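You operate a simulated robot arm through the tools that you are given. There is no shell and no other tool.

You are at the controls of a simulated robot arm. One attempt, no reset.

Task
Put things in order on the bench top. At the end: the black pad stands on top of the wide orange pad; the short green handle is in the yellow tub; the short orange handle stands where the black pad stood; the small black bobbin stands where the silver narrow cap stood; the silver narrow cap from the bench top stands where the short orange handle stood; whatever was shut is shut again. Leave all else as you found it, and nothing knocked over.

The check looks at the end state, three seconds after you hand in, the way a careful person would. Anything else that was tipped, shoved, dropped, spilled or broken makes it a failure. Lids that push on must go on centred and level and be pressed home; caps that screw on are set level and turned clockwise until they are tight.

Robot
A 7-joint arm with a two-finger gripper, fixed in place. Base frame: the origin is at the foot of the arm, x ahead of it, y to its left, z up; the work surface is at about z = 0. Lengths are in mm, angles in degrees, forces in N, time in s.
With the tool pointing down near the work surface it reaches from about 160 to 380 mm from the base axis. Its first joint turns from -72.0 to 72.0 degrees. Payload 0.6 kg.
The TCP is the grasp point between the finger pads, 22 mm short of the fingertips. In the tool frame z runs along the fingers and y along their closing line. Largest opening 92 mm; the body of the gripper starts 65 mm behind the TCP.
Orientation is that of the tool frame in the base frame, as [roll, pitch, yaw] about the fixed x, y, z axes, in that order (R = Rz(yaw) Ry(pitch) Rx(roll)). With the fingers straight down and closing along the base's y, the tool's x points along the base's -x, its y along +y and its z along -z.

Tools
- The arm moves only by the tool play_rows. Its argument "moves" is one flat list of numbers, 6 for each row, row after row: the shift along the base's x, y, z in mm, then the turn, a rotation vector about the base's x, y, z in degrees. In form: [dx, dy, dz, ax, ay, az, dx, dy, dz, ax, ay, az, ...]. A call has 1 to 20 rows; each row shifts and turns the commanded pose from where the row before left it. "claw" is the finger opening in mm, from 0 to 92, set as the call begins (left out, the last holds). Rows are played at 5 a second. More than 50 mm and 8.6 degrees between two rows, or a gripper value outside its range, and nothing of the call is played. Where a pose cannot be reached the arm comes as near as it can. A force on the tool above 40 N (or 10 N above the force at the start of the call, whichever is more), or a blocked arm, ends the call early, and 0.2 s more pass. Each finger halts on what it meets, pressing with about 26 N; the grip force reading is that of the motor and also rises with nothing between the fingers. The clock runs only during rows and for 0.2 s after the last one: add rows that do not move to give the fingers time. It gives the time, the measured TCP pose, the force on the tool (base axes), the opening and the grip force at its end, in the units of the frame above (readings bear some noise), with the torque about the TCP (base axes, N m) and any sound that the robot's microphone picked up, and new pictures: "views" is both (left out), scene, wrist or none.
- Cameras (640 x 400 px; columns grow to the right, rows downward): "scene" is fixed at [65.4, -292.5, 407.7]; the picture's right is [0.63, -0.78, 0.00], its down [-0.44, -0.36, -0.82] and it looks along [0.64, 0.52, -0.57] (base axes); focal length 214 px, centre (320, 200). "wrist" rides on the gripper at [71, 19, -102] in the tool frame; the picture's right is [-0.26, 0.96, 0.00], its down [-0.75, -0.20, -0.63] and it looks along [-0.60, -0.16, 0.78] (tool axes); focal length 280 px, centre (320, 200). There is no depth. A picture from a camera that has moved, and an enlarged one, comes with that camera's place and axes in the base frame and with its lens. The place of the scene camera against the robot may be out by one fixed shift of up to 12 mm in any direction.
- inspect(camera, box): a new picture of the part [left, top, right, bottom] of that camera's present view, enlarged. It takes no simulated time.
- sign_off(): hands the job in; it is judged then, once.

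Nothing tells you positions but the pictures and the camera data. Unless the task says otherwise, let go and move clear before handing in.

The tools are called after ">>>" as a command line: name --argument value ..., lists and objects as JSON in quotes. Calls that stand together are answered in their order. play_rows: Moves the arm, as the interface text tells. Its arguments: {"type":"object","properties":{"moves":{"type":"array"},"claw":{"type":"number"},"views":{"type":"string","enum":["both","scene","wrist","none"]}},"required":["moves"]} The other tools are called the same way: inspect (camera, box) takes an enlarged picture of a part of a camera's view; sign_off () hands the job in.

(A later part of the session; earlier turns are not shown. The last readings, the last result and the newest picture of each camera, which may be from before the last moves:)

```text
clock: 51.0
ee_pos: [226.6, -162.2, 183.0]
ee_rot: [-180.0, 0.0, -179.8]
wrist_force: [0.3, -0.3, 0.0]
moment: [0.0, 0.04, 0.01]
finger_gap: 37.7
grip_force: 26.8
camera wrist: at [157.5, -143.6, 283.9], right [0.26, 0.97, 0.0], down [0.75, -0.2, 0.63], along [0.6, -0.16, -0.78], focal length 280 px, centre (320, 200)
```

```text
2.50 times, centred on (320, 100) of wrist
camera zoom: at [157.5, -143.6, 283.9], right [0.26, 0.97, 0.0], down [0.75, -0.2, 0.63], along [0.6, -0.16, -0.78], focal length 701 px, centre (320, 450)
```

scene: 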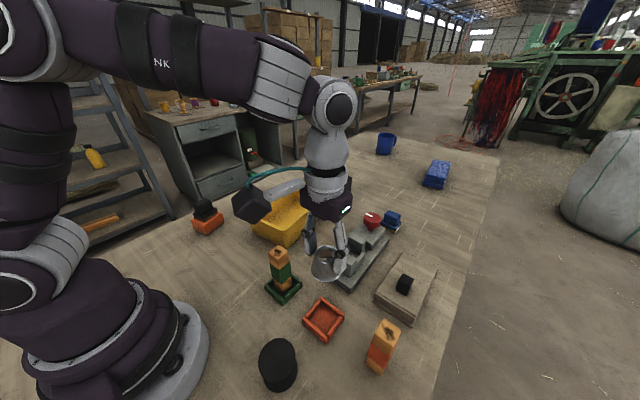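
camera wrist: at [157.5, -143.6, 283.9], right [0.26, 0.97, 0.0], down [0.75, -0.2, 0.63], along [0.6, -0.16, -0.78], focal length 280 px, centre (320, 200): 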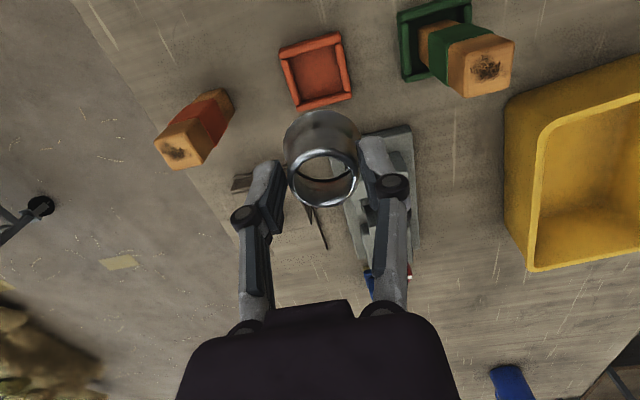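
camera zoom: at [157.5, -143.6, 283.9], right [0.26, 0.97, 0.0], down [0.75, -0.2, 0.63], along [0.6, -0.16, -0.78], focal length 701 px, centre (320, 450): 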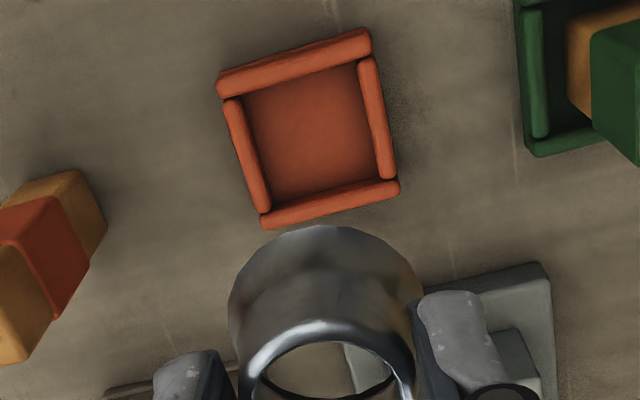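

Let me zoom precisely on the held cap to know its offset from the gripper centre.

>>> inspect --camera "wrist" --box '[270, 95, 380, 215]'

>>> inspect --camera "scene" --box '[290, 220, 370, 300]'

```text
3.33 times, centred on (325, 155) of wrist
camera zoom: at [157.5, -143.6, 283.9], right [0.26, 0.97, 0.0], down [0.75, -0.2, 0.63], along [0.6, -0.16, -0.78], focal length 935 px, centre (303, 350)
```

zoom: 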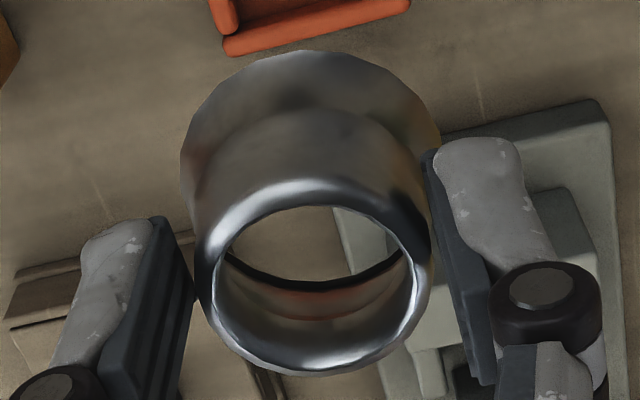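

```text
5.00 times, centred on (330, 260) of scene
camera zoom: at [65.4, -292.5, 407.7], right [0.63, -0.78, 0.0], down [-0.44, -0.36, -0.82], along [0.64, 0.52, -0.57], focal length 1072 px, centre (270, -100)
```

zoom: 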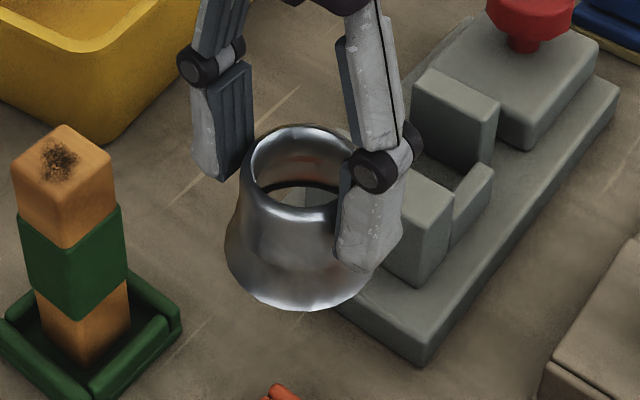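

The cap hangs level. Adjusting to centre over the tray (about 227,−166.5) and lowering to just above the rails.

>>> play_rows --moves '[-2, -4, -30, 0, 0, 0, 0, 0, -40, 0, 0, 0, 0, 0, -35, 0, 0, 0, 0, 0, -10, 0, 0, 0, 0, 0, 0, 0, 0, 0, 0, 0, 0, 0, 0, 0]' --views "both"

>>> inspect --camera "wrist" --box '[240, 60, 400, 220]'

>>> inspect --camera "scene" --box '[285, 265, 365, 345]'

```text
clock: 52.4
ee_pos: [224.7, -168.0, 68.9]
ee_rot: [179.9, 0.0, -180.0]
wrist_force: [-0.2, 0.8, -0.7]
moment: [0.02, 0.01, 0.01]
finger_gap: 37.8
grip_force: 26.0
camera wrist: at [154.7, -148.2, 168.7], right [0.26, 0.97, 0.0], down [0.75, -0.2, 0.63], along [0.6, -0.16, -0.78], focal length 280 px, centre (320, 200)
```

scene: 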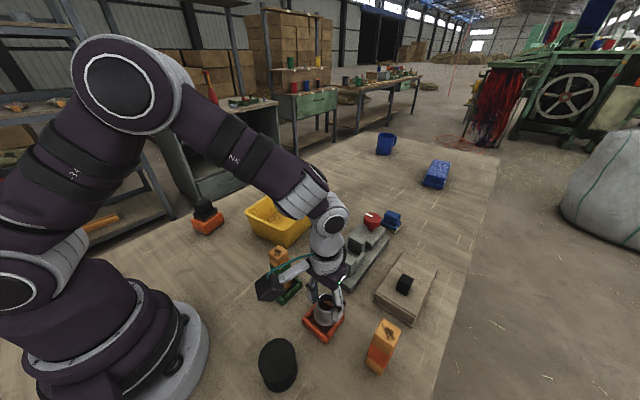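
wrist: 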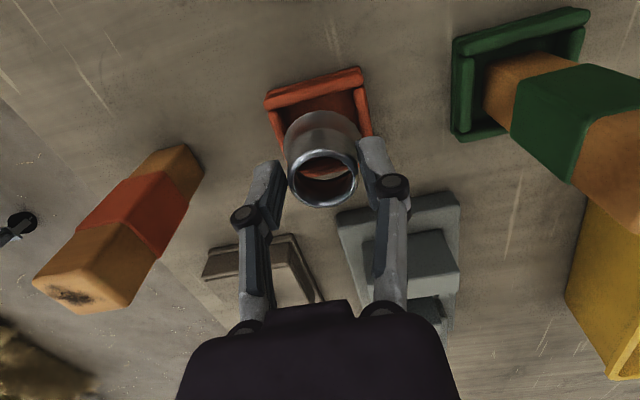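

```text
2.50 times, centred on (320, 140) of wrist
camera zoom: at [154.7, -148.2, 168.7], right [0.26, 0.97, 0.0], down [0.75, -0.2, 0.63], along [0.6, -0.16, -0.78], focal length 701 px, centre (320, 350)
```

zoom: 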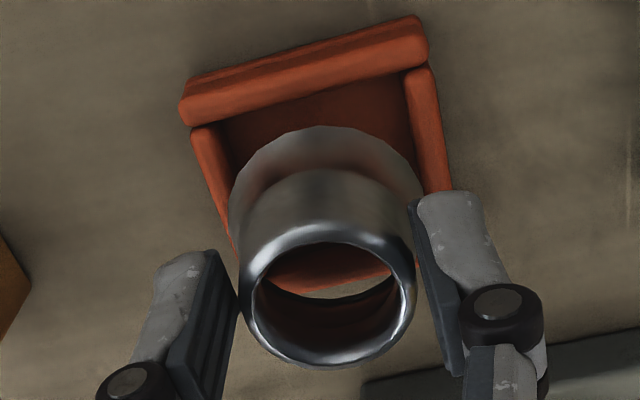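

```text
5.00 times, centred on (325, 305) of scene
camera zoom: at [65.4, -292.5, 407.7], right [0.63, -0.78, 0.0], down [-0.44, -0.36, -0.82], along [0.64, 0.52, -0.57], focal length 1072 px, centre (295, -325)
```

zoom: 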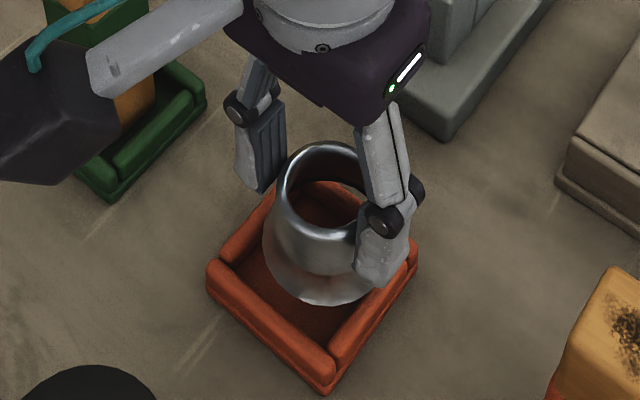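

>>> play_rows --moves '[0.4, 2.4, 0, 0, 0, 0, 0, 0, -5, 0, 0, 0, 0, 0, -4, 0, 0, 0, 0, 0, 0, 0, 0, 0]' --views "none"

>>> inspect --camera "wrist" --box '[260, 70, 390, 200]'

>>> inspect --camera "scene" --box '[295, 275, 355, 345]'

```text
clock: 53.4
ee_pos: [225.6, -164.9, 59.8]
ee_rot: [-179.9, 0.1, -179.8]
wrist_force: [-2.1, 5.5, 22.3]
moment: [0.13, -0.05, 0.1]
finger_gap: 38.3
grip_force: 26.3
```

```text
3.08 times, centred on (325, 135) of wrist
camera zoom: at [155.2, -146.2, 160.2], right [0.26, 0.97, 0.0], down [0.75, -0.2, 0.63], along [0.6, -0.16, -0.78], focal length 863 px, centre (305, 400)
```

zoom: 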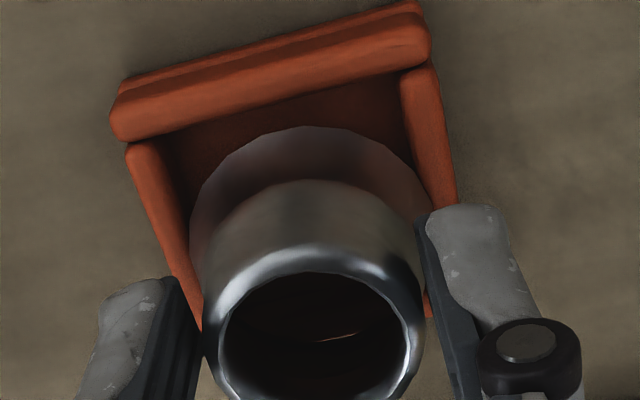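

```text
5.71 times, centred on (325, 310) of scene
camera zoom: at [65.4, -292.5, 407.7], right [0.63, -0.78, 0.0], down [-0.44, -0.36, -0.82], along [0.64, 0.52, -0.57], focal length 1226 px, centre (291, -429)
```

zoom: 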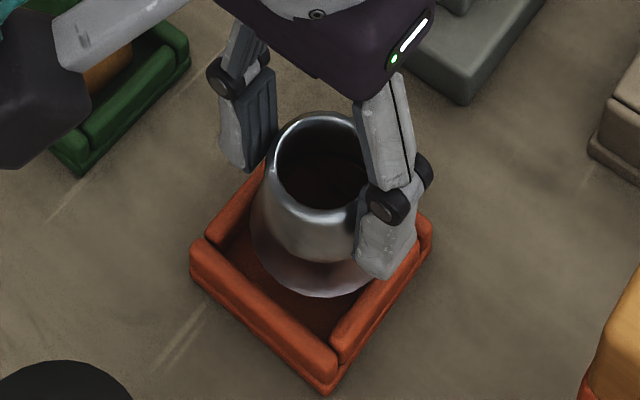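

Contact came early at a rail (force centroid toward +x, −y). I lift a little, shift, and try again gently.

>>> play_rows --moves '[0, 0, 4, 0, 0, 0, -1.5, 0.6, 0, 0, 0, 0, 0, 0, 0, 0, 0, 0]' --views "none"

>>> play_rows --moves '[0, 0, -2, 0, 0, 0, 0, 0, -1, 0, 0, 0, 0, 0, -1, 0, 0, 0, 0, 0, 0, 0, 0, 0]' --views "none"

>>> inspect --camera "wrist" --box '[260, 70, 390, 200]'

>>> inspect --camera "scene" --box '[295, 275, 355, 345]'

```text
clock: 54.2
ee_pos: [223.2, -165.6, 62.5]
ee_rot: [180.0, 0.1, -179.9]
wrist_force: [0.0, 0.0, -0.3]
moment: [0.0, -0.04, -0.05]
finger_gap: 38.1
grip_force: 25.5
```

```text
clock: 55.2
ee_pos: [223.8, -164.5, 59.9]
ee_rot: [-180.0, 0.0, -179.9]
wrist_force: [-5.1, 4.3, 21.3]
moment: [0.08, 0.06, 0.09]
finger_gap: 38.1
grip_force: 25.8
```

```text
3.08 times, centred on (325, 135) of wrist
camera zoom: at [153.5, -146.1, 160.3], right [0.26, 0.97, 0.0], down [0.75, -0.2, 0.63], along [0.6, -0.16, -0.78], focal length 863 px, centre (305, 400)
```

zoom: 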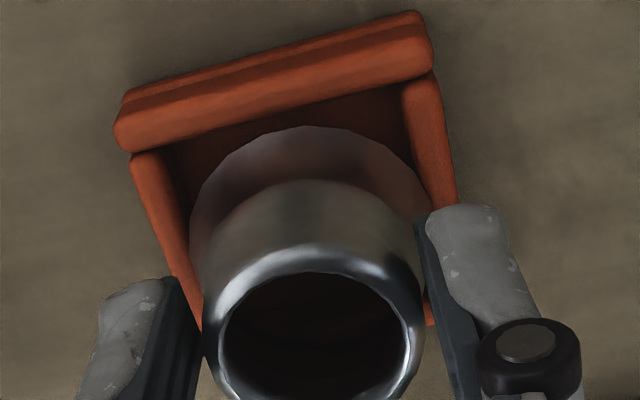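

```text
5.71 times, centred on (325, 310) of scene
camera zoom: at [65.4, -292.5, 407.7], right [0.63, -0.78, 0.0], down [-0.44, -0.36, -0.82], along [0.64, 0.52, -0.57], focal length 1226 px, centre (291, -429)
```

zoom: 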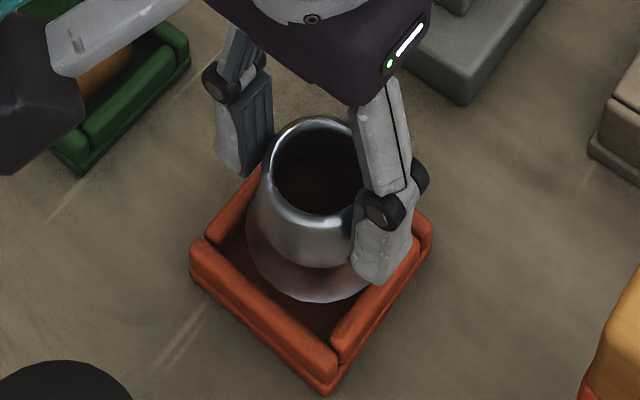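

Near-side gap remains ~3.5 mm while the far rail pushes back, so it should fit if shifted further toward −x.

>>> play_rows --moves '[0, 0, 3, 0, 0, 0, -2, 0.5, 0, 0, 0, 0, 0, 0, 0, 0, 0, 0, 0, 0, -2, 0, 0, 0, 0, 0, -1, 0, 0, 0, 0, 0, -1, 0, 0, 0, 0, 0, 0, 0, 0, 0]' --views "none"

>>> inspect --camera "wrist" --box '[260, 70, 390, 200]'

```text
clock: 56.8
ee_pos: [221.1, -163.0, 57.1]
ee_rot: [-179.9, 0.0, -179.9]
wrist_force: [-3.2, 0.4, 20.1]
moment: [0.02, -0.23, 0.02]
finger_gap: 38.4
grip_force: 26.1
```

```text
3.08 times, centred on (325, 135) of wrist
camera zoom: at [151.5, -145.3, 158.6], right [0.26, 0.97, 0.0], down [0.75, -0.2, 0.63], along [0.6, -0.16, -0.78], focal length 863 px, centre (305, 400)
```

zoom: 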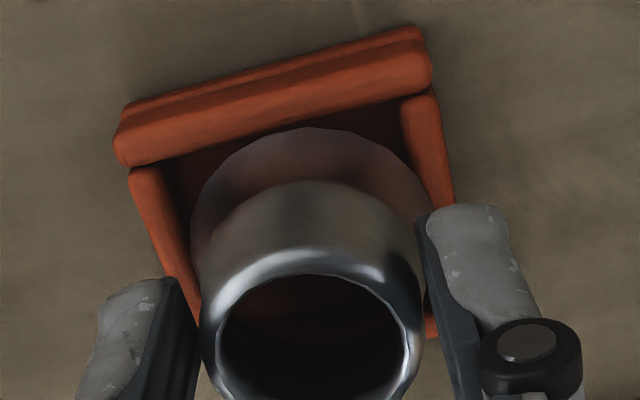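

>>> play_rows --moves '[0, 0, 2.5, 0, 0, 0, -1, 0, 0, 0, 0, 0, 0, 0, -1.5, 0, 0, 0, 0, 0, -1, 0, 0, 0, 0, 0, -0.7, 0, 0, 0, 0, 0, 0, 0, 0, 0]' --views "none"

>>> inspect --camera "wrist" --box '[260, 70, 390, 200]'

>>> inspect --camera "scene" --box '[295, 275, 355, 345]'

```text
clock: 58.2
ee_pos: [220.9, -164.8, 57.0]
ee_rot: [-179.8, 0.1, -179.9]
wrist_force: [-0.7, 2.5, 15.0]
moment: [-0.03, -0.31, 0.03]
finger_gap: 38.2
grip_force: 26.3
```

```text
3.08 times, centred on (325, 135) of wrist
camera zoom: at [150.8, -145.3, 158.4], right [0.26, 0.97, 0.0], down [0.75, -0.2, 0.63], along [0.6, -0.16, -0.78], focal length 863 px, centre (305, 400)
```

zoom: 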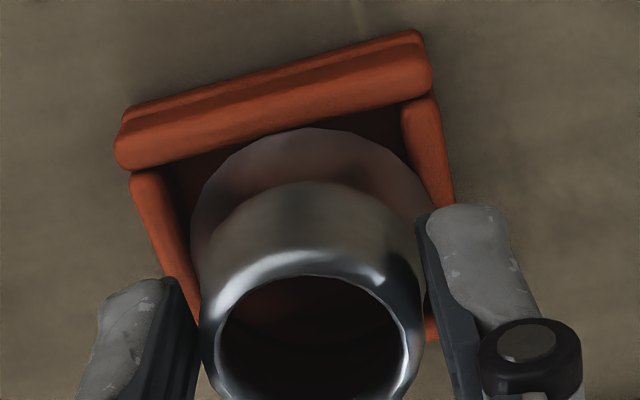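

```text
5.71 times, centred on (325, 310) of scene
camera zoom: at [65.4, -292.5, 407.7], right [0.63, -0.78, 0.0], down [-0.44, -0.36, -0.82], along [0.64, 0.52, -0.57], focal length 1226 px, centre (291, -429)
```

zoom: 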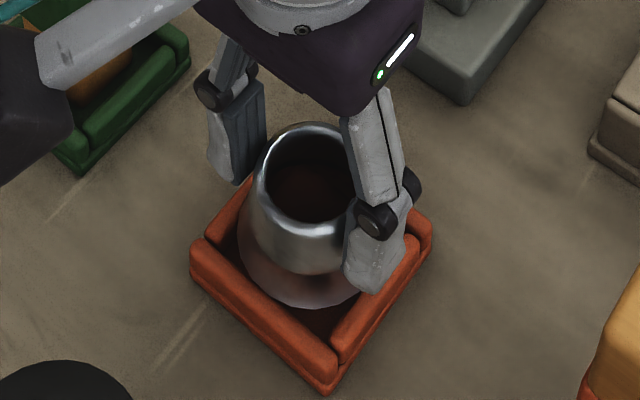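

The tray hasn't moved. The far rail still carries the contact; continue stepping −x a bit and feel downward.

>>> play_rows --moves '[0, 0, 2, 0, 0, 0, -1.5, 0, 0, 0, 0, 0, 0, 0, -1.5, 0, 0, 0, 0, 0, -1, 0, 0, 0, 0, 0, -0.7, 0, 0, 0, 0, 0, 0, 0, 0, 0]' --views "none"

>>> inspect --camera "wrist" --box '[260, 70, 390, 200]'

>>> inspect --camera "scene" --box '[295, 275, 355, 345]'

```text
clock: 59.6
ee_pos: [220.4, -163.9, 55.8]
ee_rot: [-179.9, 0.0, -179.9]
wrist_force: [4.2, 2.4, 21.8]
moment: [0.02, 0.04, 0.01]
finger_gap: 38.7
grip_force: 26.3
```

```text
3.08 times, centred on (325, 135) of wrist
camera zoom: at [149.5, -145.3, 156.9], right [0.26, 0.97, 0.0], down [0.75, -0.2, 0.63], along [0.61, -0.16, -0.78], focal length 863 px, centre (305, 400)
```

zoom: 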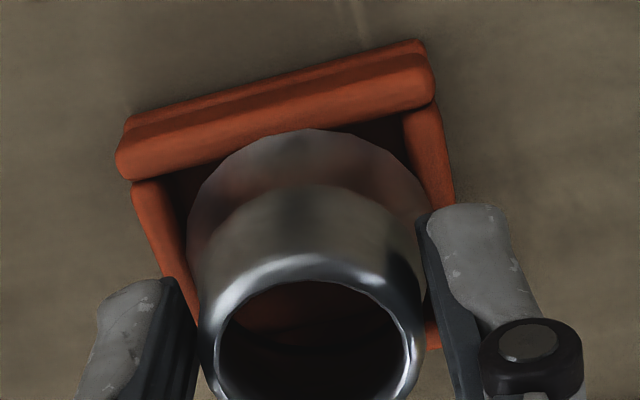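

```text
5.71 times, centred on (325, 310) of scene
camera zoom: at [65.4, -292.5, 407.7], right [0.63, -0.78, 0.0], down [-0.44, -0.36, -0.82], along [0.64, 0.52, -0.57], focal length 1226 px, centre (291, -429)
```

zoom: 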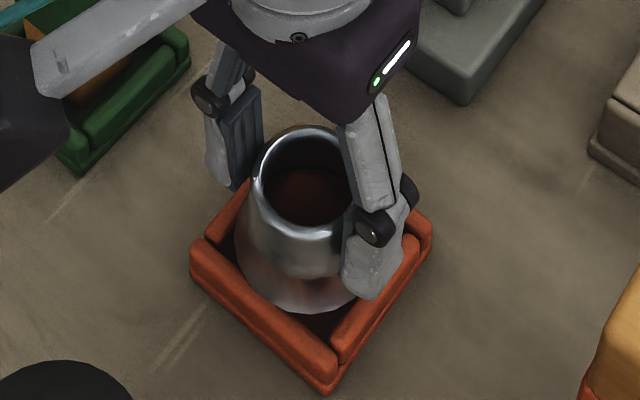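

Now the near rail pushes back and the cap is ~3 mm deeper; the centre is in between. Small correction and continue down.

>>> play_rows --moves '[0, 0, 1.5, 0, 0, 0, 0.6, 0.6, 0, 0, 0, 0, 0, 0, -1, 0, 0, 0, 0, 0, -1, 0, 0, 0, 0, 0, -0.7, 0, 0, 0, 0, 0, 0, 0, 0, 0]' --views "none"

```text
clock: 61.0
ee_pos: [219.7, -164.2, 54.5]
ee_rot: [-179.9, 0.1, -180.0]
wrist_force: [-3.7, -0.6, 21.9]
moment: [0.05, 0.32, 0.01]
finger_gap: 38.8
grip_force: 26.6
```

>>> inspect --camera "wrist" --box '[250, 70, 400, 240]'

>>> inspect --camera "scene" --box '[295, 275, 355, 345]'

```text
2.35 times, centred on (325, 155) of wrist
camera zoom: at [150.2, -144.6, 156.1], right [0.26, 0.97, 0.0], down [0.75, -0.2, 0.63], along [0.6, -0.16, -0.78], focal length 660 px, centre (308, 306)
```

zoom: 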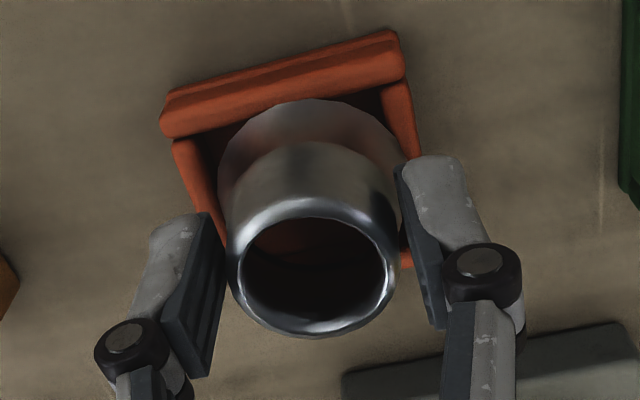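

```text
5.71 times, centred on (325, 310) of scene
camera zoom: at [65.4, -292.5, 407.7], right [0.63, -0.78, 0.0], down [-0.44, -0.36, -0.82], along [0.64, 0.52, -0.57], focal length 1226 px, centre (291, -429)
```

zoom: 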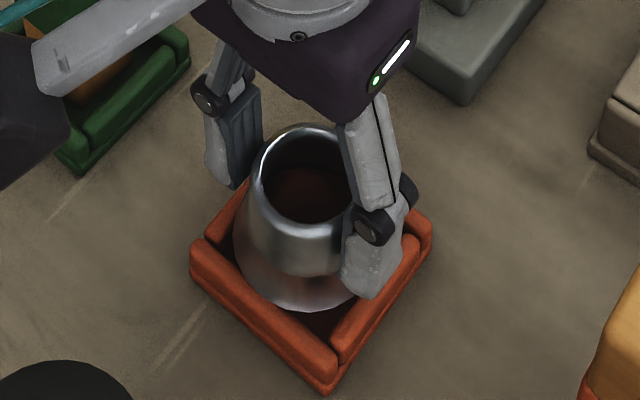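

The cap base is ~4 mm below the rail tops now, with forces nearly balanced. One more fine correction.

>>> play_rows --moves '[0, 0, 1, 0, 0, 0, -0.2, -0.5, 0, 0, 0, 0, 0, 0, -0.7, 0, 0, 0, 0, 0, -0.5, 0, 0, 0, 0, 0, 0, 0, 0, 0]' --views "none"

>>> inspect --camera "wrist" --box '[280, 90, 360, 170]'

```text
clock: 62.2
ee_pos: [218.9, -163.2, 54.4]
ee_rot: [-179.9, 0.1, -179.9]
wrist_force: [-3.2, 2.7, 21.6]
moment: [0.12, 0.23, 0.0]
finger_gap: 38.8
grip_force: 26.3
```

```text
5.00 times, centred on (320, 130) of wrist
camera zoom: at [149.5, -145.2, 155.8], right [0.26, 0.97, 0.0], down [0.75, -0.2, 0.63], along [0.6, -0.16, -0.78], focal length 1402 px, centre (320, 550)
```

zoom: 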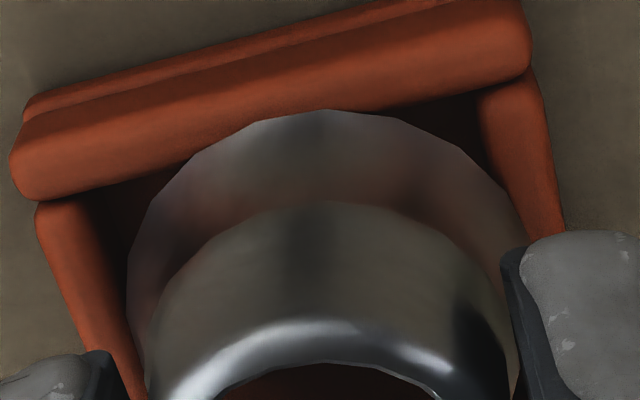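

The cap now bears evenly on all four rails of the snug tray. I ease the force and release, then look.

>>> play_rows --moves '[0, 0, 0.6, 0, 0, 0, 0, 0, 0, 0, 0, 0]' --views "none"

>>> play_rows --moves '[0, 0, 0, 0, 0, 0, 0, 0, 0, 0, 0, 0]' --claw 60 --views "both"

>>> inspect --camera "wrist" --box '[250, 70, 400, 220]'

>>> inspect --camera "scene" --box '[295, 275, 355, 345]'

```text
clock: 62.8
ee_pos: [219.4, -163.6, 55.2]
ee_rot: [180.0, 0.0, -179.9]
wrist_force: [0.4, -0.2, 1.0]
moment: [-0.01, -0.05, 0.01]
finger_gap: 38.9
grip_force: 26.1
```

```text
clock: 63.4
ee_pos: [220.6, -163.9, 55.4]
ee_rot: [180.0, 0.0, -179.9]
wrist_force: [-0.2, 0.1, -0.2]
moment: [-0.01, -0.03, -0.02]
finger_gap: 59.8
grip_force: 0.1
camera wrist: at [149.7, -145.3, 156.1], right [0.26, 0.97, 0.0], down [0.75, -0.2, 0.63], along [0.6, -0.16, -0.78], focal length 280 px, centre (320, 200)
```

scene: 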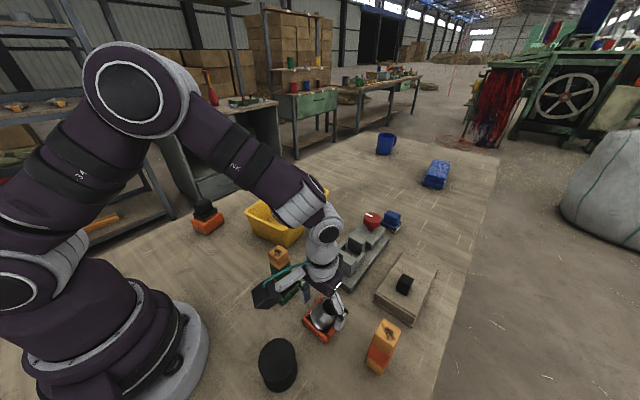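
wrist: 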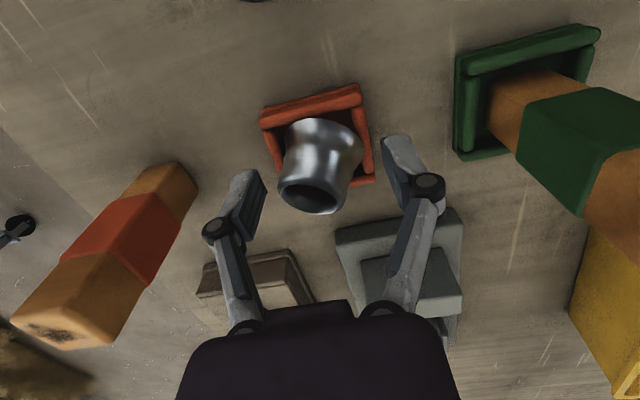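

```text
2.67 times, centred on (325, 145) of wrist
camera zoom: at [149.7, -145.3, 156.1], right [0.26, 0.97, 0.0], down [0.75, -0.2, 0.63], along [0.6, -0.16, -0.78], focal length 748 px, centre (307, 347)
```

zoom: 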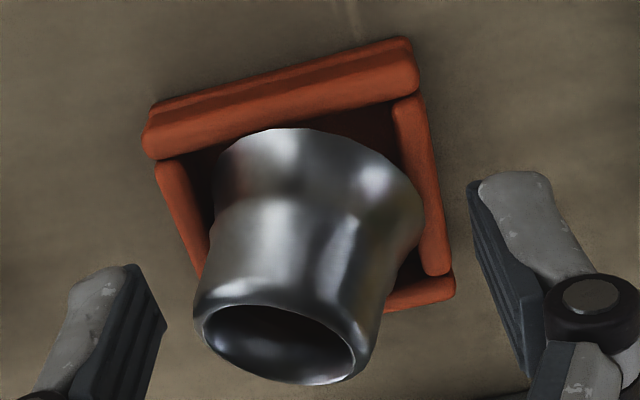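

```text
5.71 times, centred on (325, 310) of scene
camera zoom: at [65.4, -292.5, 407.7], right [0.63, -0.78, 0.0], down [-0.44, -0.36, -0.82], along [0.64, 0.52, -0.57], focal length 1226 px, centre (291, -429)
```

zoom: 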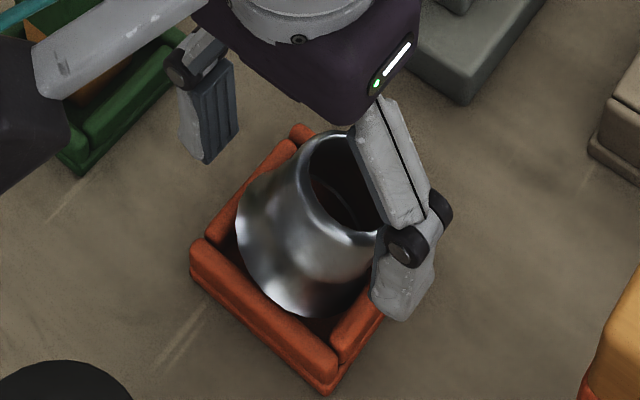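

The cap leaned over on release: its −x/+y edge caught on the rails, so it needs to go a bit more to +x and −y. I regrasp it where it is.

>>> play_rows --moves '[0, 0, 0, 0, 0, 0, 0, 0, 0, 0, 0, 0, 0, 0, 0, 0, 0, 0, 0, 0, 0, 0, 0, 0]' --claw 15 --views "both"

>>> inspect --camera "wrist" --box '[250, 70, 400, 220]'

>>> inspect --camera "scene" --box '[295, 275, 355, 345]'

```text
clock: 64.4
ee_pos: [219.6, -164.1, 55.3]
ee_rot: [-179.9, 0.0, -179.9]
wrist_force: [0.7, -2.4, 7.5]
moment: [0.04, -0.13, -0.06]
finger_gap: 41.6
grip_force: 26.2
camera wrist: at [149.7, -145.4, 156.2], right [0.26, 0.97, 0.0], down [0.75, -0.2, 0.63], along [0.6, -0.16, -0.78], focal length 280 px, centre (320, 200)
```

scene: 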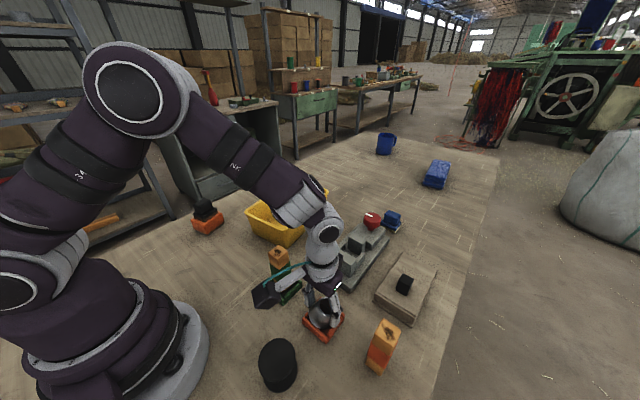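
wrist: 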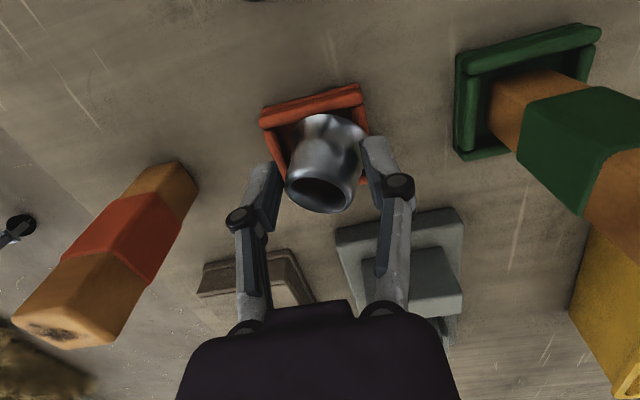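

```text
2.67 times, centred on (325, 145) of wrist
camera zoom: at [149.7, -145.4, 156.2], right [0.26, 0.97, 0.0], down [0.75, -0.2, 0.63], along [0.6, -0.16, -0.78], focal length 748 px, centre (307, 347)
```

zoom: 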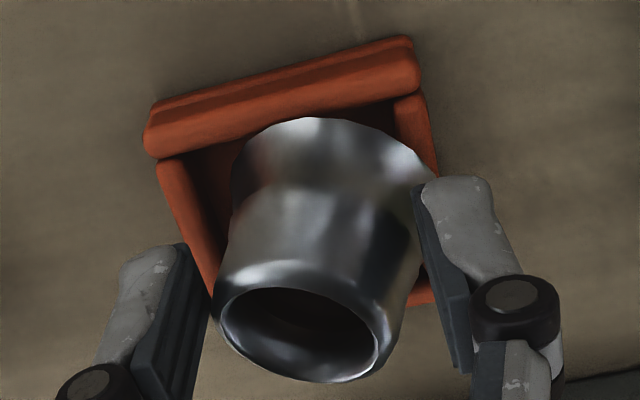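

```text
5.71 times, centred on (325, 310) of scene
camera zoom: at [65.4, -292.5, 407.7], right [0.63, -0.78, 0.0], down [-0.44, -0.36, -0.82], along [0.64, 0.52, -0.57], focal length 1226 px, centre (291, -429)
```

zoom: 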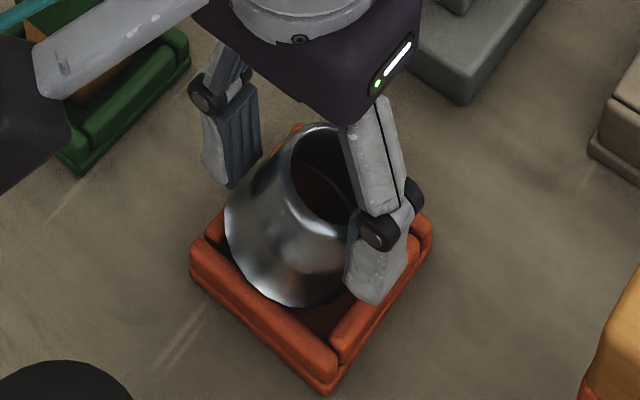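

It regripped crookedly. Better: release, open wide, go lower (tips just above the rails) and close at the tray's centre line, so the fingers straighten the cap and centre its base.

>>> play_rows --moves '[0, 0, 0, 0, 0, 0, 0, 0, 0, 0, 0, 0, 0, 0, 0, 0, 0, 0]' --claw 78 --views "none"

>>> inspect --camera "wrist" --box '[220, 60, 430, 230]'

>>> inspect --camera "scene" --box '[295, 275, 355, 345]'

```text
clock: 65.2
ee_pos: [219.9, -164.4, 54.4]
ee_rot: [-180.0, 0.0, -179.8]
wrist_force: [0.3, 0.9, -0.2]
moment: [0.01, 0.0, -0.01]
finger_gap: 78.3
grip_force: 0.1
```

```text
2.35 times, centred on (325, 145) of wrist
camera zoom: at [149.7, -145.3, 156.2], right [0.26, 0.97, 0.0], down [0.75, -0.2, 0.63], along [0.6, -0.16, -0.78], focal length 660 px, centre (308, 329)
```

zoom: 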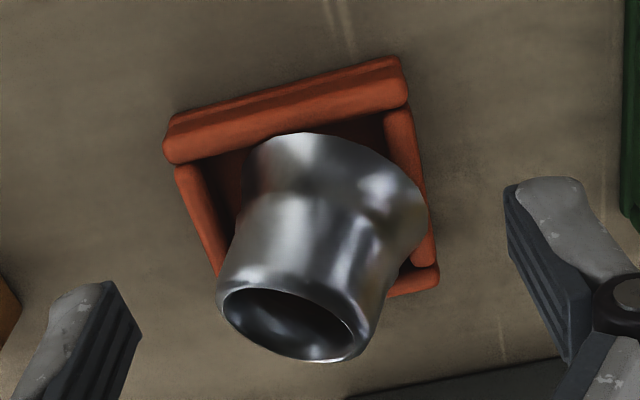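

```text
5.71 times, centred on (325, 310) of scene
camera zoom: at [65.4, -292.5, 407.7], right [0.63, -0.78, 0.0], down [-0.44, -0.36, -0.82], along [0.64, 0.52, -0.57], focal length 1226 px, centre (291, -429)
```

zoom: 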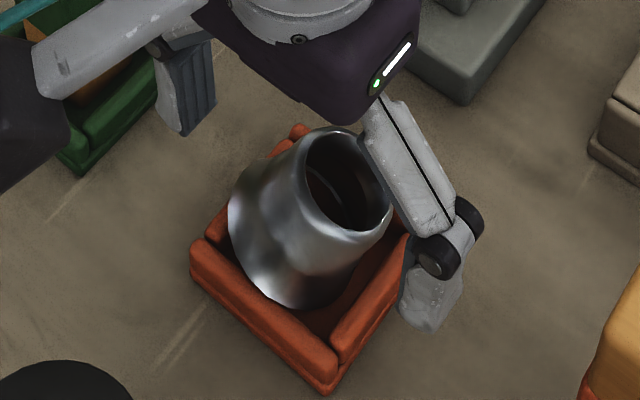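

>>> play_rows --moves '[1.5, -1.6, -5, 0, 0, 0, 0, 0, -5, 0, 0, 0, 0, 0, -3, 0, 0, 0, 0, 0, 0, 0, 0, 0]' --claw 60 --views "none"

>>> inspect --camera "wrist" --box '[220, 60, 430, 230]'

>>> inspect --camera "scene" --box '[295, 275, 355, 345]'

```text
clock: 66.2
ee_pos: [222.2, -166.5, 41.4]
ee_rot: [-180.0, -0.1, -179.9]
wrist_force: [-0.2, 0.5, -0.3]
moment: [0.0, -0.02, 0.01]
finger_gap: 59.9
grip_force: 0.1
```

```text
2.35 times, centred on (325, 145) of wrist
camera zoom: at [151.2, -146.9, 143.1], right [0.26, 0.97, 0.0], down [0.75, -0.2, 0.63], along [0.6, -0.16, -0.78], focal length 660 px, centre (308, 329)
```

zoom: 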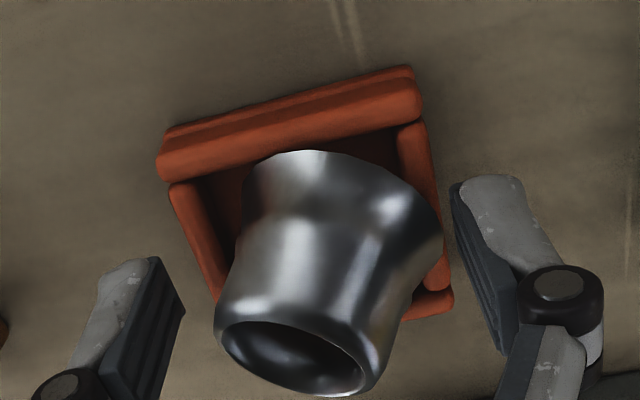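

```text
5.71 times, centred on (325, 310) of scene
camera zoom: at [65.4, -292.5, 407.7], right [0.63, -0.78, 0.0], down [-0.44, -0.36, -0.82], along [0.64, 0.52, -0.57], focal length 1226 px, centre (291, -429)
```

zoom: 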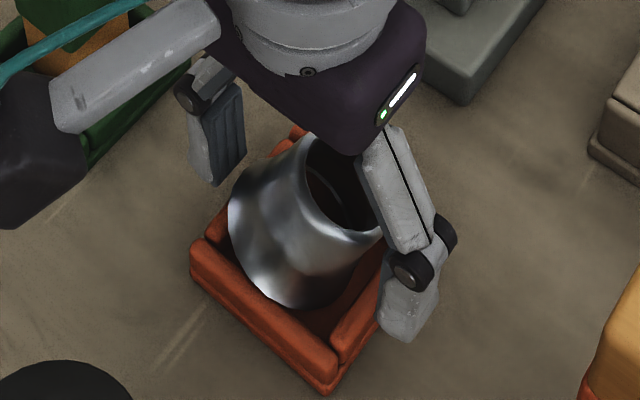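

The finger/tray gaps show the tray's y-centre at about −164. I recentre, close to straighten the cap, then lift it out to re-evaluate the fit.

>>> play_rows --moves '[0, 1.9, 2, 0, 0, 0, 0, 0, 0, 0, 0, 0]' --views "none"

>>> play_rows --moves '[0, 0, 0, 0, 0, 0, 0, 0, 0, 0, 0, 0, 0, 0, 0, 0, 0, 0]' --claw 20 --views "none"

>>> inspect --camera "wrist" --box '[220, 60, 430, 230]'

>>> inspect --camera "scene" --box '[295, 275, 355, 345]'

```text
clock: 66.8
ee_pos: [220.9, -164.3, 43.9]
ee_rot: [180.0, 0.0, -180.0]
wrist_force: [-0.1, -0.3, -0.1]
moment: [-0.01, 0.01, -0.01]
finger_gap: 60.0
grip_force: 0.0
```

```text
clock: 67.6
ee_pos: [222.1, -163.3, 44.6]
ee_rot: [-179.9, 0.1, -179.8]
wrist_force: [0.0, -1.4, 2.1]
moment: [0.02, 0.01, -0.03]
finger_gap: 41.3
grip_force: 25.6
```

```text
2.35 times, centred on (325, 145) of wrist
camera zoom: at [151.3, -144.8, 145.4], right [0.26, 0.97, 0.0], down [0.75, -0.2, 0.63], along [0.6, -0.16, -0.78], focal length 660 px, centre (308, 329)
```

zoom: 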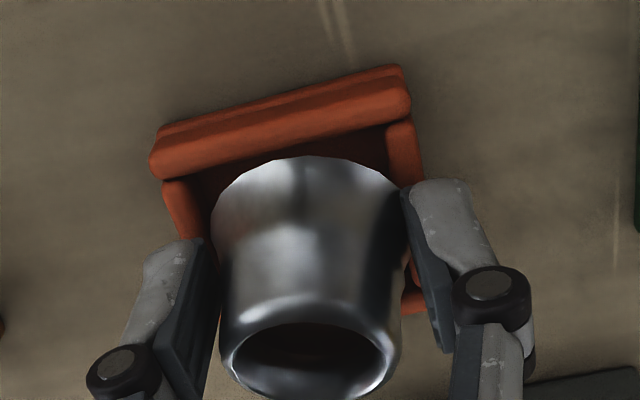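

```text
5.71 times, centred on (325, 310) of scene
camera zoom: at [65.4, -292.5, 407.7], right [0.63, -0.78, 0.0], down [-0.44, -0.36, -0.82], along [0.64, 0.52, -0.57], focal length 1226 px, centre (291, -429)
```

zoom: 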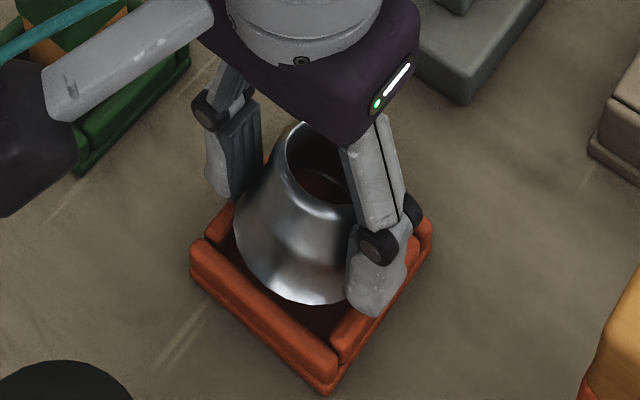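

Straightened sideways, leaning only forward. Lifting it out to a free patch of bench near (185,15) to regrasp properly.

>>> play_rows --moves '[0, 0, 3, 0, 0, 0, 0, 0, 7, 0, 0, 0, 0, 0, 20, 0, 0, 0, 0, 0, 35, 0, 0, 0, 0, 0, 40, 0, 0, 0, 0, 0, 30, 0, 0, 0, -7, 35, 0, 0, 0, 0, -7, 36, 0, 0, 0, 0, -7, 36, 0, 0, 0, 0, -8, 36, 0, 0, 0, 0, -8, 36, 0, 0, 0, 0, 0, 0, -30, 0, 0, 0, 0, 0, -40, 0, 0, 0, 0, 0, -30, 0, 0, 0, 0, 0, 0, 0, 0, 0]' --views "both"

>>> inspect --camera "wrist" --box '[250, 70, 400, 220]'

>>> inspect --camera "scene" --box '[285, 275, 365, 345]'

>>> inspect --camera "scene" --box '[200, 200, 300, 280]'

```text
clock: 70.8
ee_pos: [184.2, 15.8, 79.6]
ee_rot: [180.0, -0.1, -179.9]
wrist_force: [0.0, 0.5, 0.6]
moment: [0.04, -0.02, -0.01]
finger_gap: 41.2
grip_force: 26.1
camera wrist: at [114.0, 34.1, 180.2], right [0.26, 0.97, 0.0], down [0.75, -0.2, 0.63], along [0.6, -0.16, -0.78], focal length 280 px, centre (320, 200)
```

scene: 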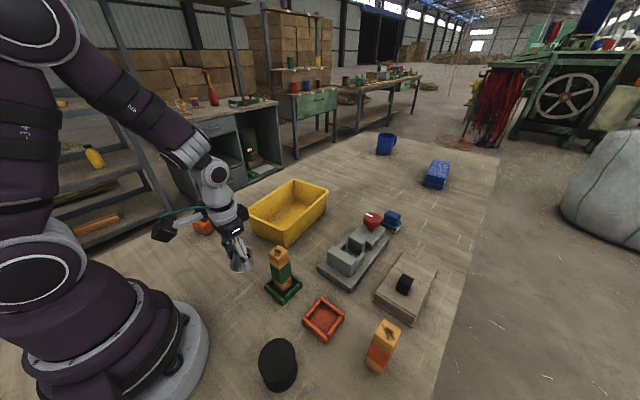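
wrist: 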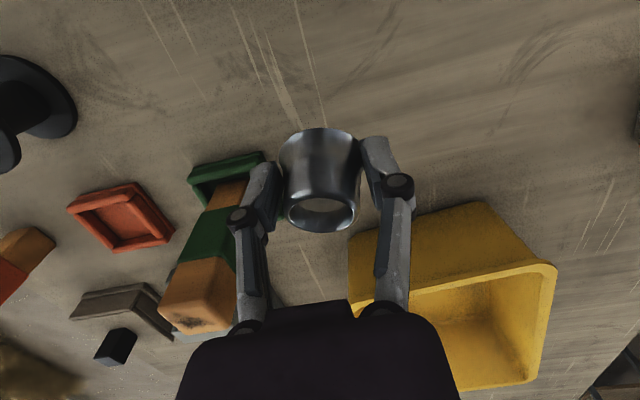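

```text
2.67 times, centred on (325, 145) of wrist
camera zoom: at [114.0, 34.1, 180.2], right [0.26, 0.97, 0.0], down [0.75, -0.2, 0.63], along [0.6, -0.16, -0.78], focal length 748 px, centre (307, 347)
```

zoom: 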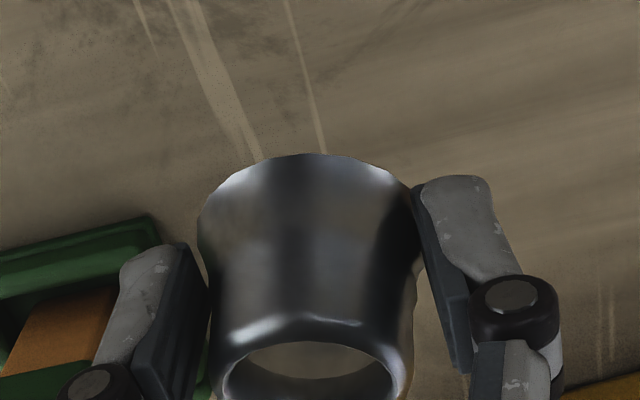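

```text
5.71 times, centred on (325, 310) of scene
camera zoom: at [65.4, -292.5, 407.7], right [0.63, -0.78, 0.0], down [-0.44, -0.36, -0.82], along [0.64, 0.52, -0.57], focal length 1226 px, centre (291, -429)
```

zoom: 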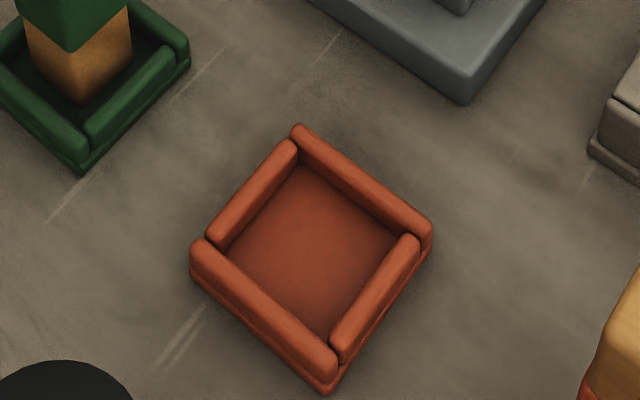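

```text
5.00 times, centred on (250, 240) of scene
camera zoom: at [65.4, -292.5, 407.7], right [0.63, -0.78, 0.0], down [-0.44, -0.36, -0.82], along [0.64, 0.52, -0.57], focal length 1072 px, centre (670, 0)
```

zoom: 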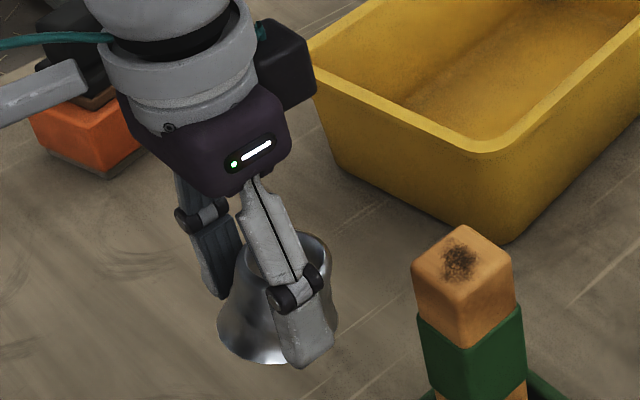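

The tray is undisturbed. Setting the cap down on the free spot to reset its attitude.

>>> play_rows --moves '[0, 0, -20, 0, 0, 0, 0, 0, -15, 0, 0, 0, 0, 0, -3, 0, 0, 0, 0, 0, 0, 0, 0, 0]' --views "none"

>>> inspect --camera "scene" --box '[215, 230, 275, 285]'

```text
clock: 71.8
ee_pos: [184.3, 16.3, 40.7]
ee_rot: [-180.0, 0.0, -179.9]
wrist_force: [0.1, -0.4, -0.8]
moment: [0.02, 0.02, 0.03]
finger_gap: 41.2
grip_force: 25.6
```

```text
7.27 times, centred on (245, 258) of scene
camera zoom: at [65.4, -292.5, 407.7], right [0.63, -0.78, 0.0], down [-0.44, -0.36, -0.82], along [0.64, 0.52, -0.57], focal length 1560 px, centre (866, -218)
```

zoom: 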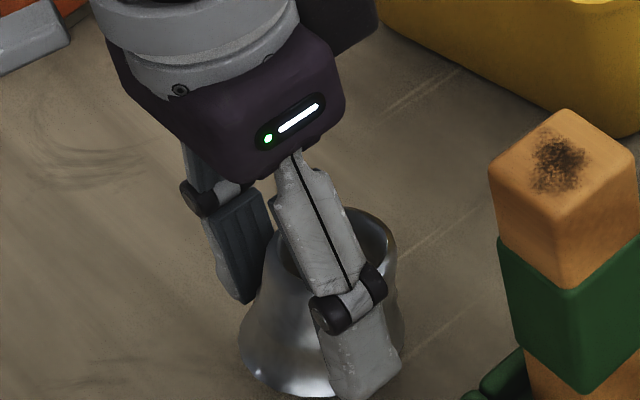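

>>> play_rows --moves '[0, 0, -2, 0, 0, 0, 0, 0, -1.5, 0, 0, 0, 0, 0, 0, 0, 0, 0]' --views "none"

```text
clock: 72.6
ee_pos: [183.3, 14.1, 37.5]
ee_rot: [179.9, 0.1, -179.9]
wrist_force: [0.7, 0.3, 0.7]
moment: [-0.01, 0.01, 0.03]
finger_gap: 41.3
grip_force: 26.0
```

>>> play_rows --moves '[0, 0, -1.5, 0, 0, 0, 0, 0, -1.5, 0, 0, 0, 0, 0, 0, 0, 0, 0]' --views "none"

>>> inspect --camera "wrist" --box '[250, 70, 400, 220]'

```text
clock: 73.4
ee_pos: [184.1, 15.0, 33.9]
ee_rot: [180.0, -0.1, -179.8]
wrist_force: [-0.2, 1.2, -0.7]
moment: [0.01, 0.03, 0.02]
finger_gap: 41.2
grip_force: 26.3
```

```text
2.67 times, centred on (325, 145) of wrist
camera zoom: at [114.2, 34.0, 135.8], right [0.26, 0.97, 0.0], down [0.75, -0.2, 0.63], along [0.6, -0.16, -0.78], focal length 748 px, centre (307, 347)
```

zoom: 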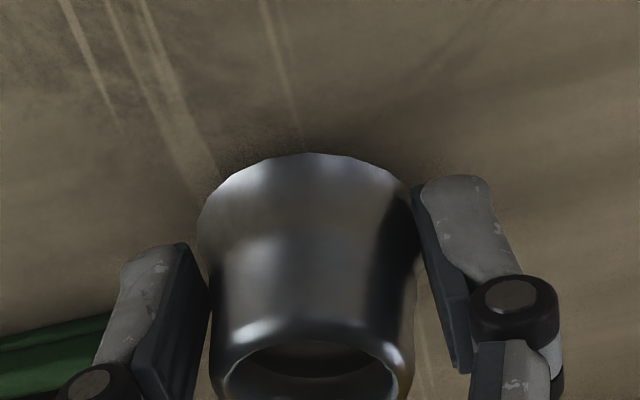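

>>> play_rows --moves '[0, 0, -1.5, 0, 0, 0, 0, 0, -1.5, 0, 0, 0, 0, 0, 0, 0, 0, 0]' --views "none"

```text
clock: 74.2
ee_pos: [184.7, 14.9, 32.2]
ee_rot: [180.0, 0.0, -179.9]
wrist_force: [-2.6, -0.4, 12.4]
moment: [-0.13, -0.21, 0.0]
finger_gap: 41.3
grip_force: 25.9
```

Moment confirms contact at the +x base edge. Continuing down so it pivots flat.

>>> play_rows --moves '[0, 0, -1, 0, 0, 0, 0, 0, -1, 0, 0, 0, 0, 0, -1, 0, 0, 0, 0, 0, 0, 0, 0, 0]' --views "none"

>>> inspect --camera "scene" --box '[215, 230, 275, 285]'

```text
clock: 75.2
ee_pos: [184.8, 15.0, 28.6]
ee_rot: [-180.0, 0.0, -180.0]
wrist_force: [-0.8, 4.6, 16.4]
moment: [0.06, -0.37, 0.13]
finger_gap: 41.6
grip_force: 25.9
```

```text
7.27 times, centred on (245, 258) of scene
camera zoom: at [65.4, -292.5, 407.7], right [0.63, -0.78, 0.0], down [-0.44, -0.36, -0.82], along [0.64, 0.52, -0.57], focal length 1560 px, centre (866, -218)
```

zoom: 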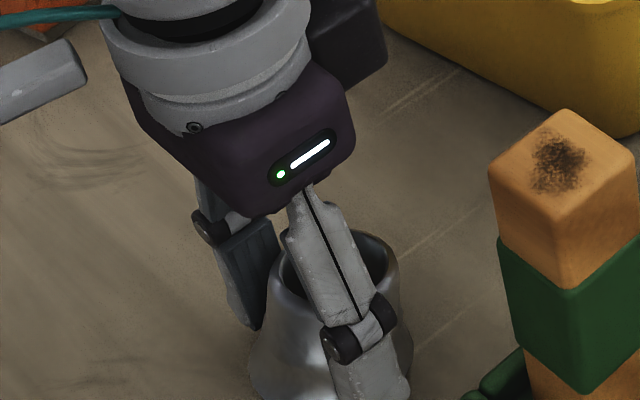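

>>> play_rows --moves '[0, 0, 0, 0, 0, 0, 0, 0, 0, 0, 0, 0, 0, 0, 0, 0, 0, 0]' --claw 64 --views "none"

>>> inspect --camera "wrist" --box '[230, 70, 420, 220]'

>>> inspect --camera "scene" --box '[215, 230, 275, 285]'

```text
clock: 76.0
ee_pos: [184.1, 14.0, 28.6]
ee_rot: [180.0, -0.1, -179.9]
wrist_force: [-0.7, 0.0, -0.3]
moment: [0.02, 0.02, -0.01]
finger_gap: 64.0
grip_force: 0.1
```

```text
2.67 times, centred on (325, 145) of wrist
camera zoom: at [114.0, 33.9, 129.6], right [0.26, 0.97, 0.0], down [0.75, -0.2, 0.63], along [0.6, -0.16, -0.78], focal length 748 px, centre (307, 347)
```

zoom: 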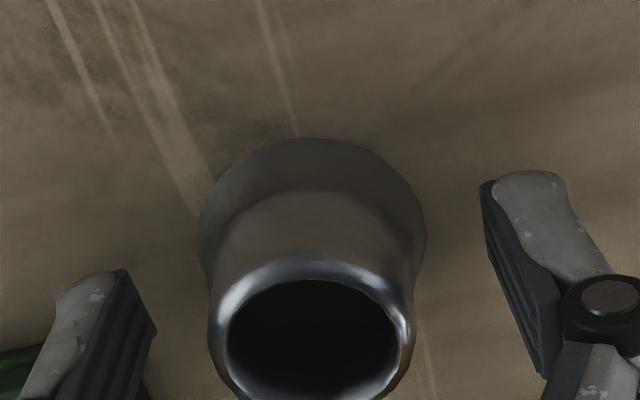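

```text
7.27 times, centred on (245, 258) of scene
camera zoom: at [65.4, -292.5, 407.7], right [0.63, -0.78, 0.0], down [-0.44, -0.36, -0.82], along [0.64, 0.52, -0.57], focal length 1560 px, centre (866, -218)
```

zoom: 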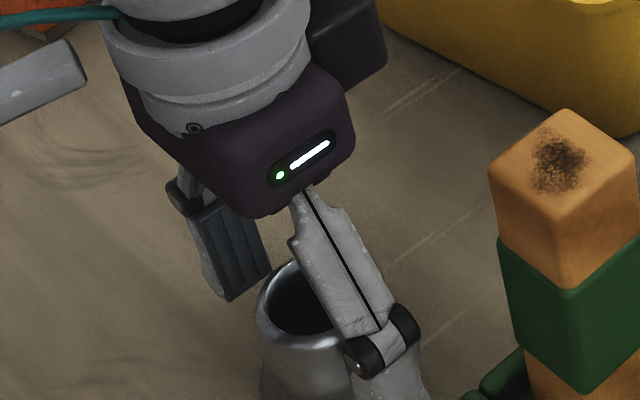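

Upright again. Now measure its base diameter by closing at the foot.

>>> play_rows --moves '[0, 0, -3, 0, 0, 0, 0, 0, 0, 0, 0, 0]' --views "none"

>>> play_rows --moves '[0, 0, 0, 0, 0, 0, 0, 0, 0, 0, 0, 0, 0, 0, 0, 0, 0, 0]' --claw 30 --views "none"

>>> inspect --camera "wrist" --box '[230, 70, 420, 220]'

```text
clock: 76.6
ee_pos: [184.9, 14.6, 25.2]
ee_rot: [-179.9, 0.0, -179.9]
wrist_force: [-0.4, 0.6, 1.0]
moment: [0.01, -0.02, 0.0]
finger_gap: 63.8
grip_force: 0.1
```

```text
clock: 77.4
ee_pos: [184.3, 14.7, 26.0]
ee_rot: [-180.0, 0.0, -179.9]
wrist_force: [-2.0, -1.3, 10.1]
moment: [-0.08, 0.03, 0.07]
finger_gap: 40.8
grip_force: 26.0
```

```text
2.67 times, centred on (325, 145) of wrist
camera zoom: at [114.0, 33.9, 126.8], right [0.26, 0.97, 0.0], down [0.75, -0.2, 0.63], along [0.6, -0.16, -0.78], focal length 748 px, centre (307, 347)
```

zoom: 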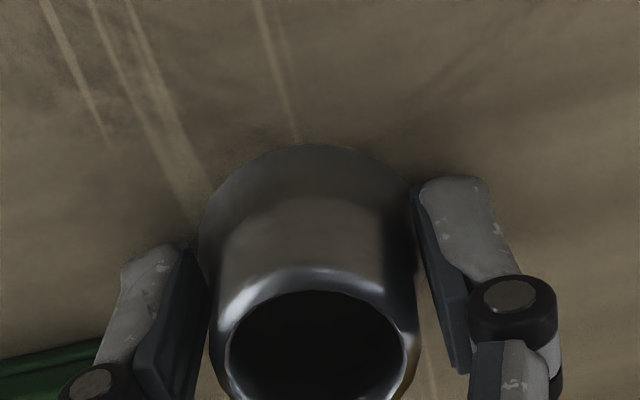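

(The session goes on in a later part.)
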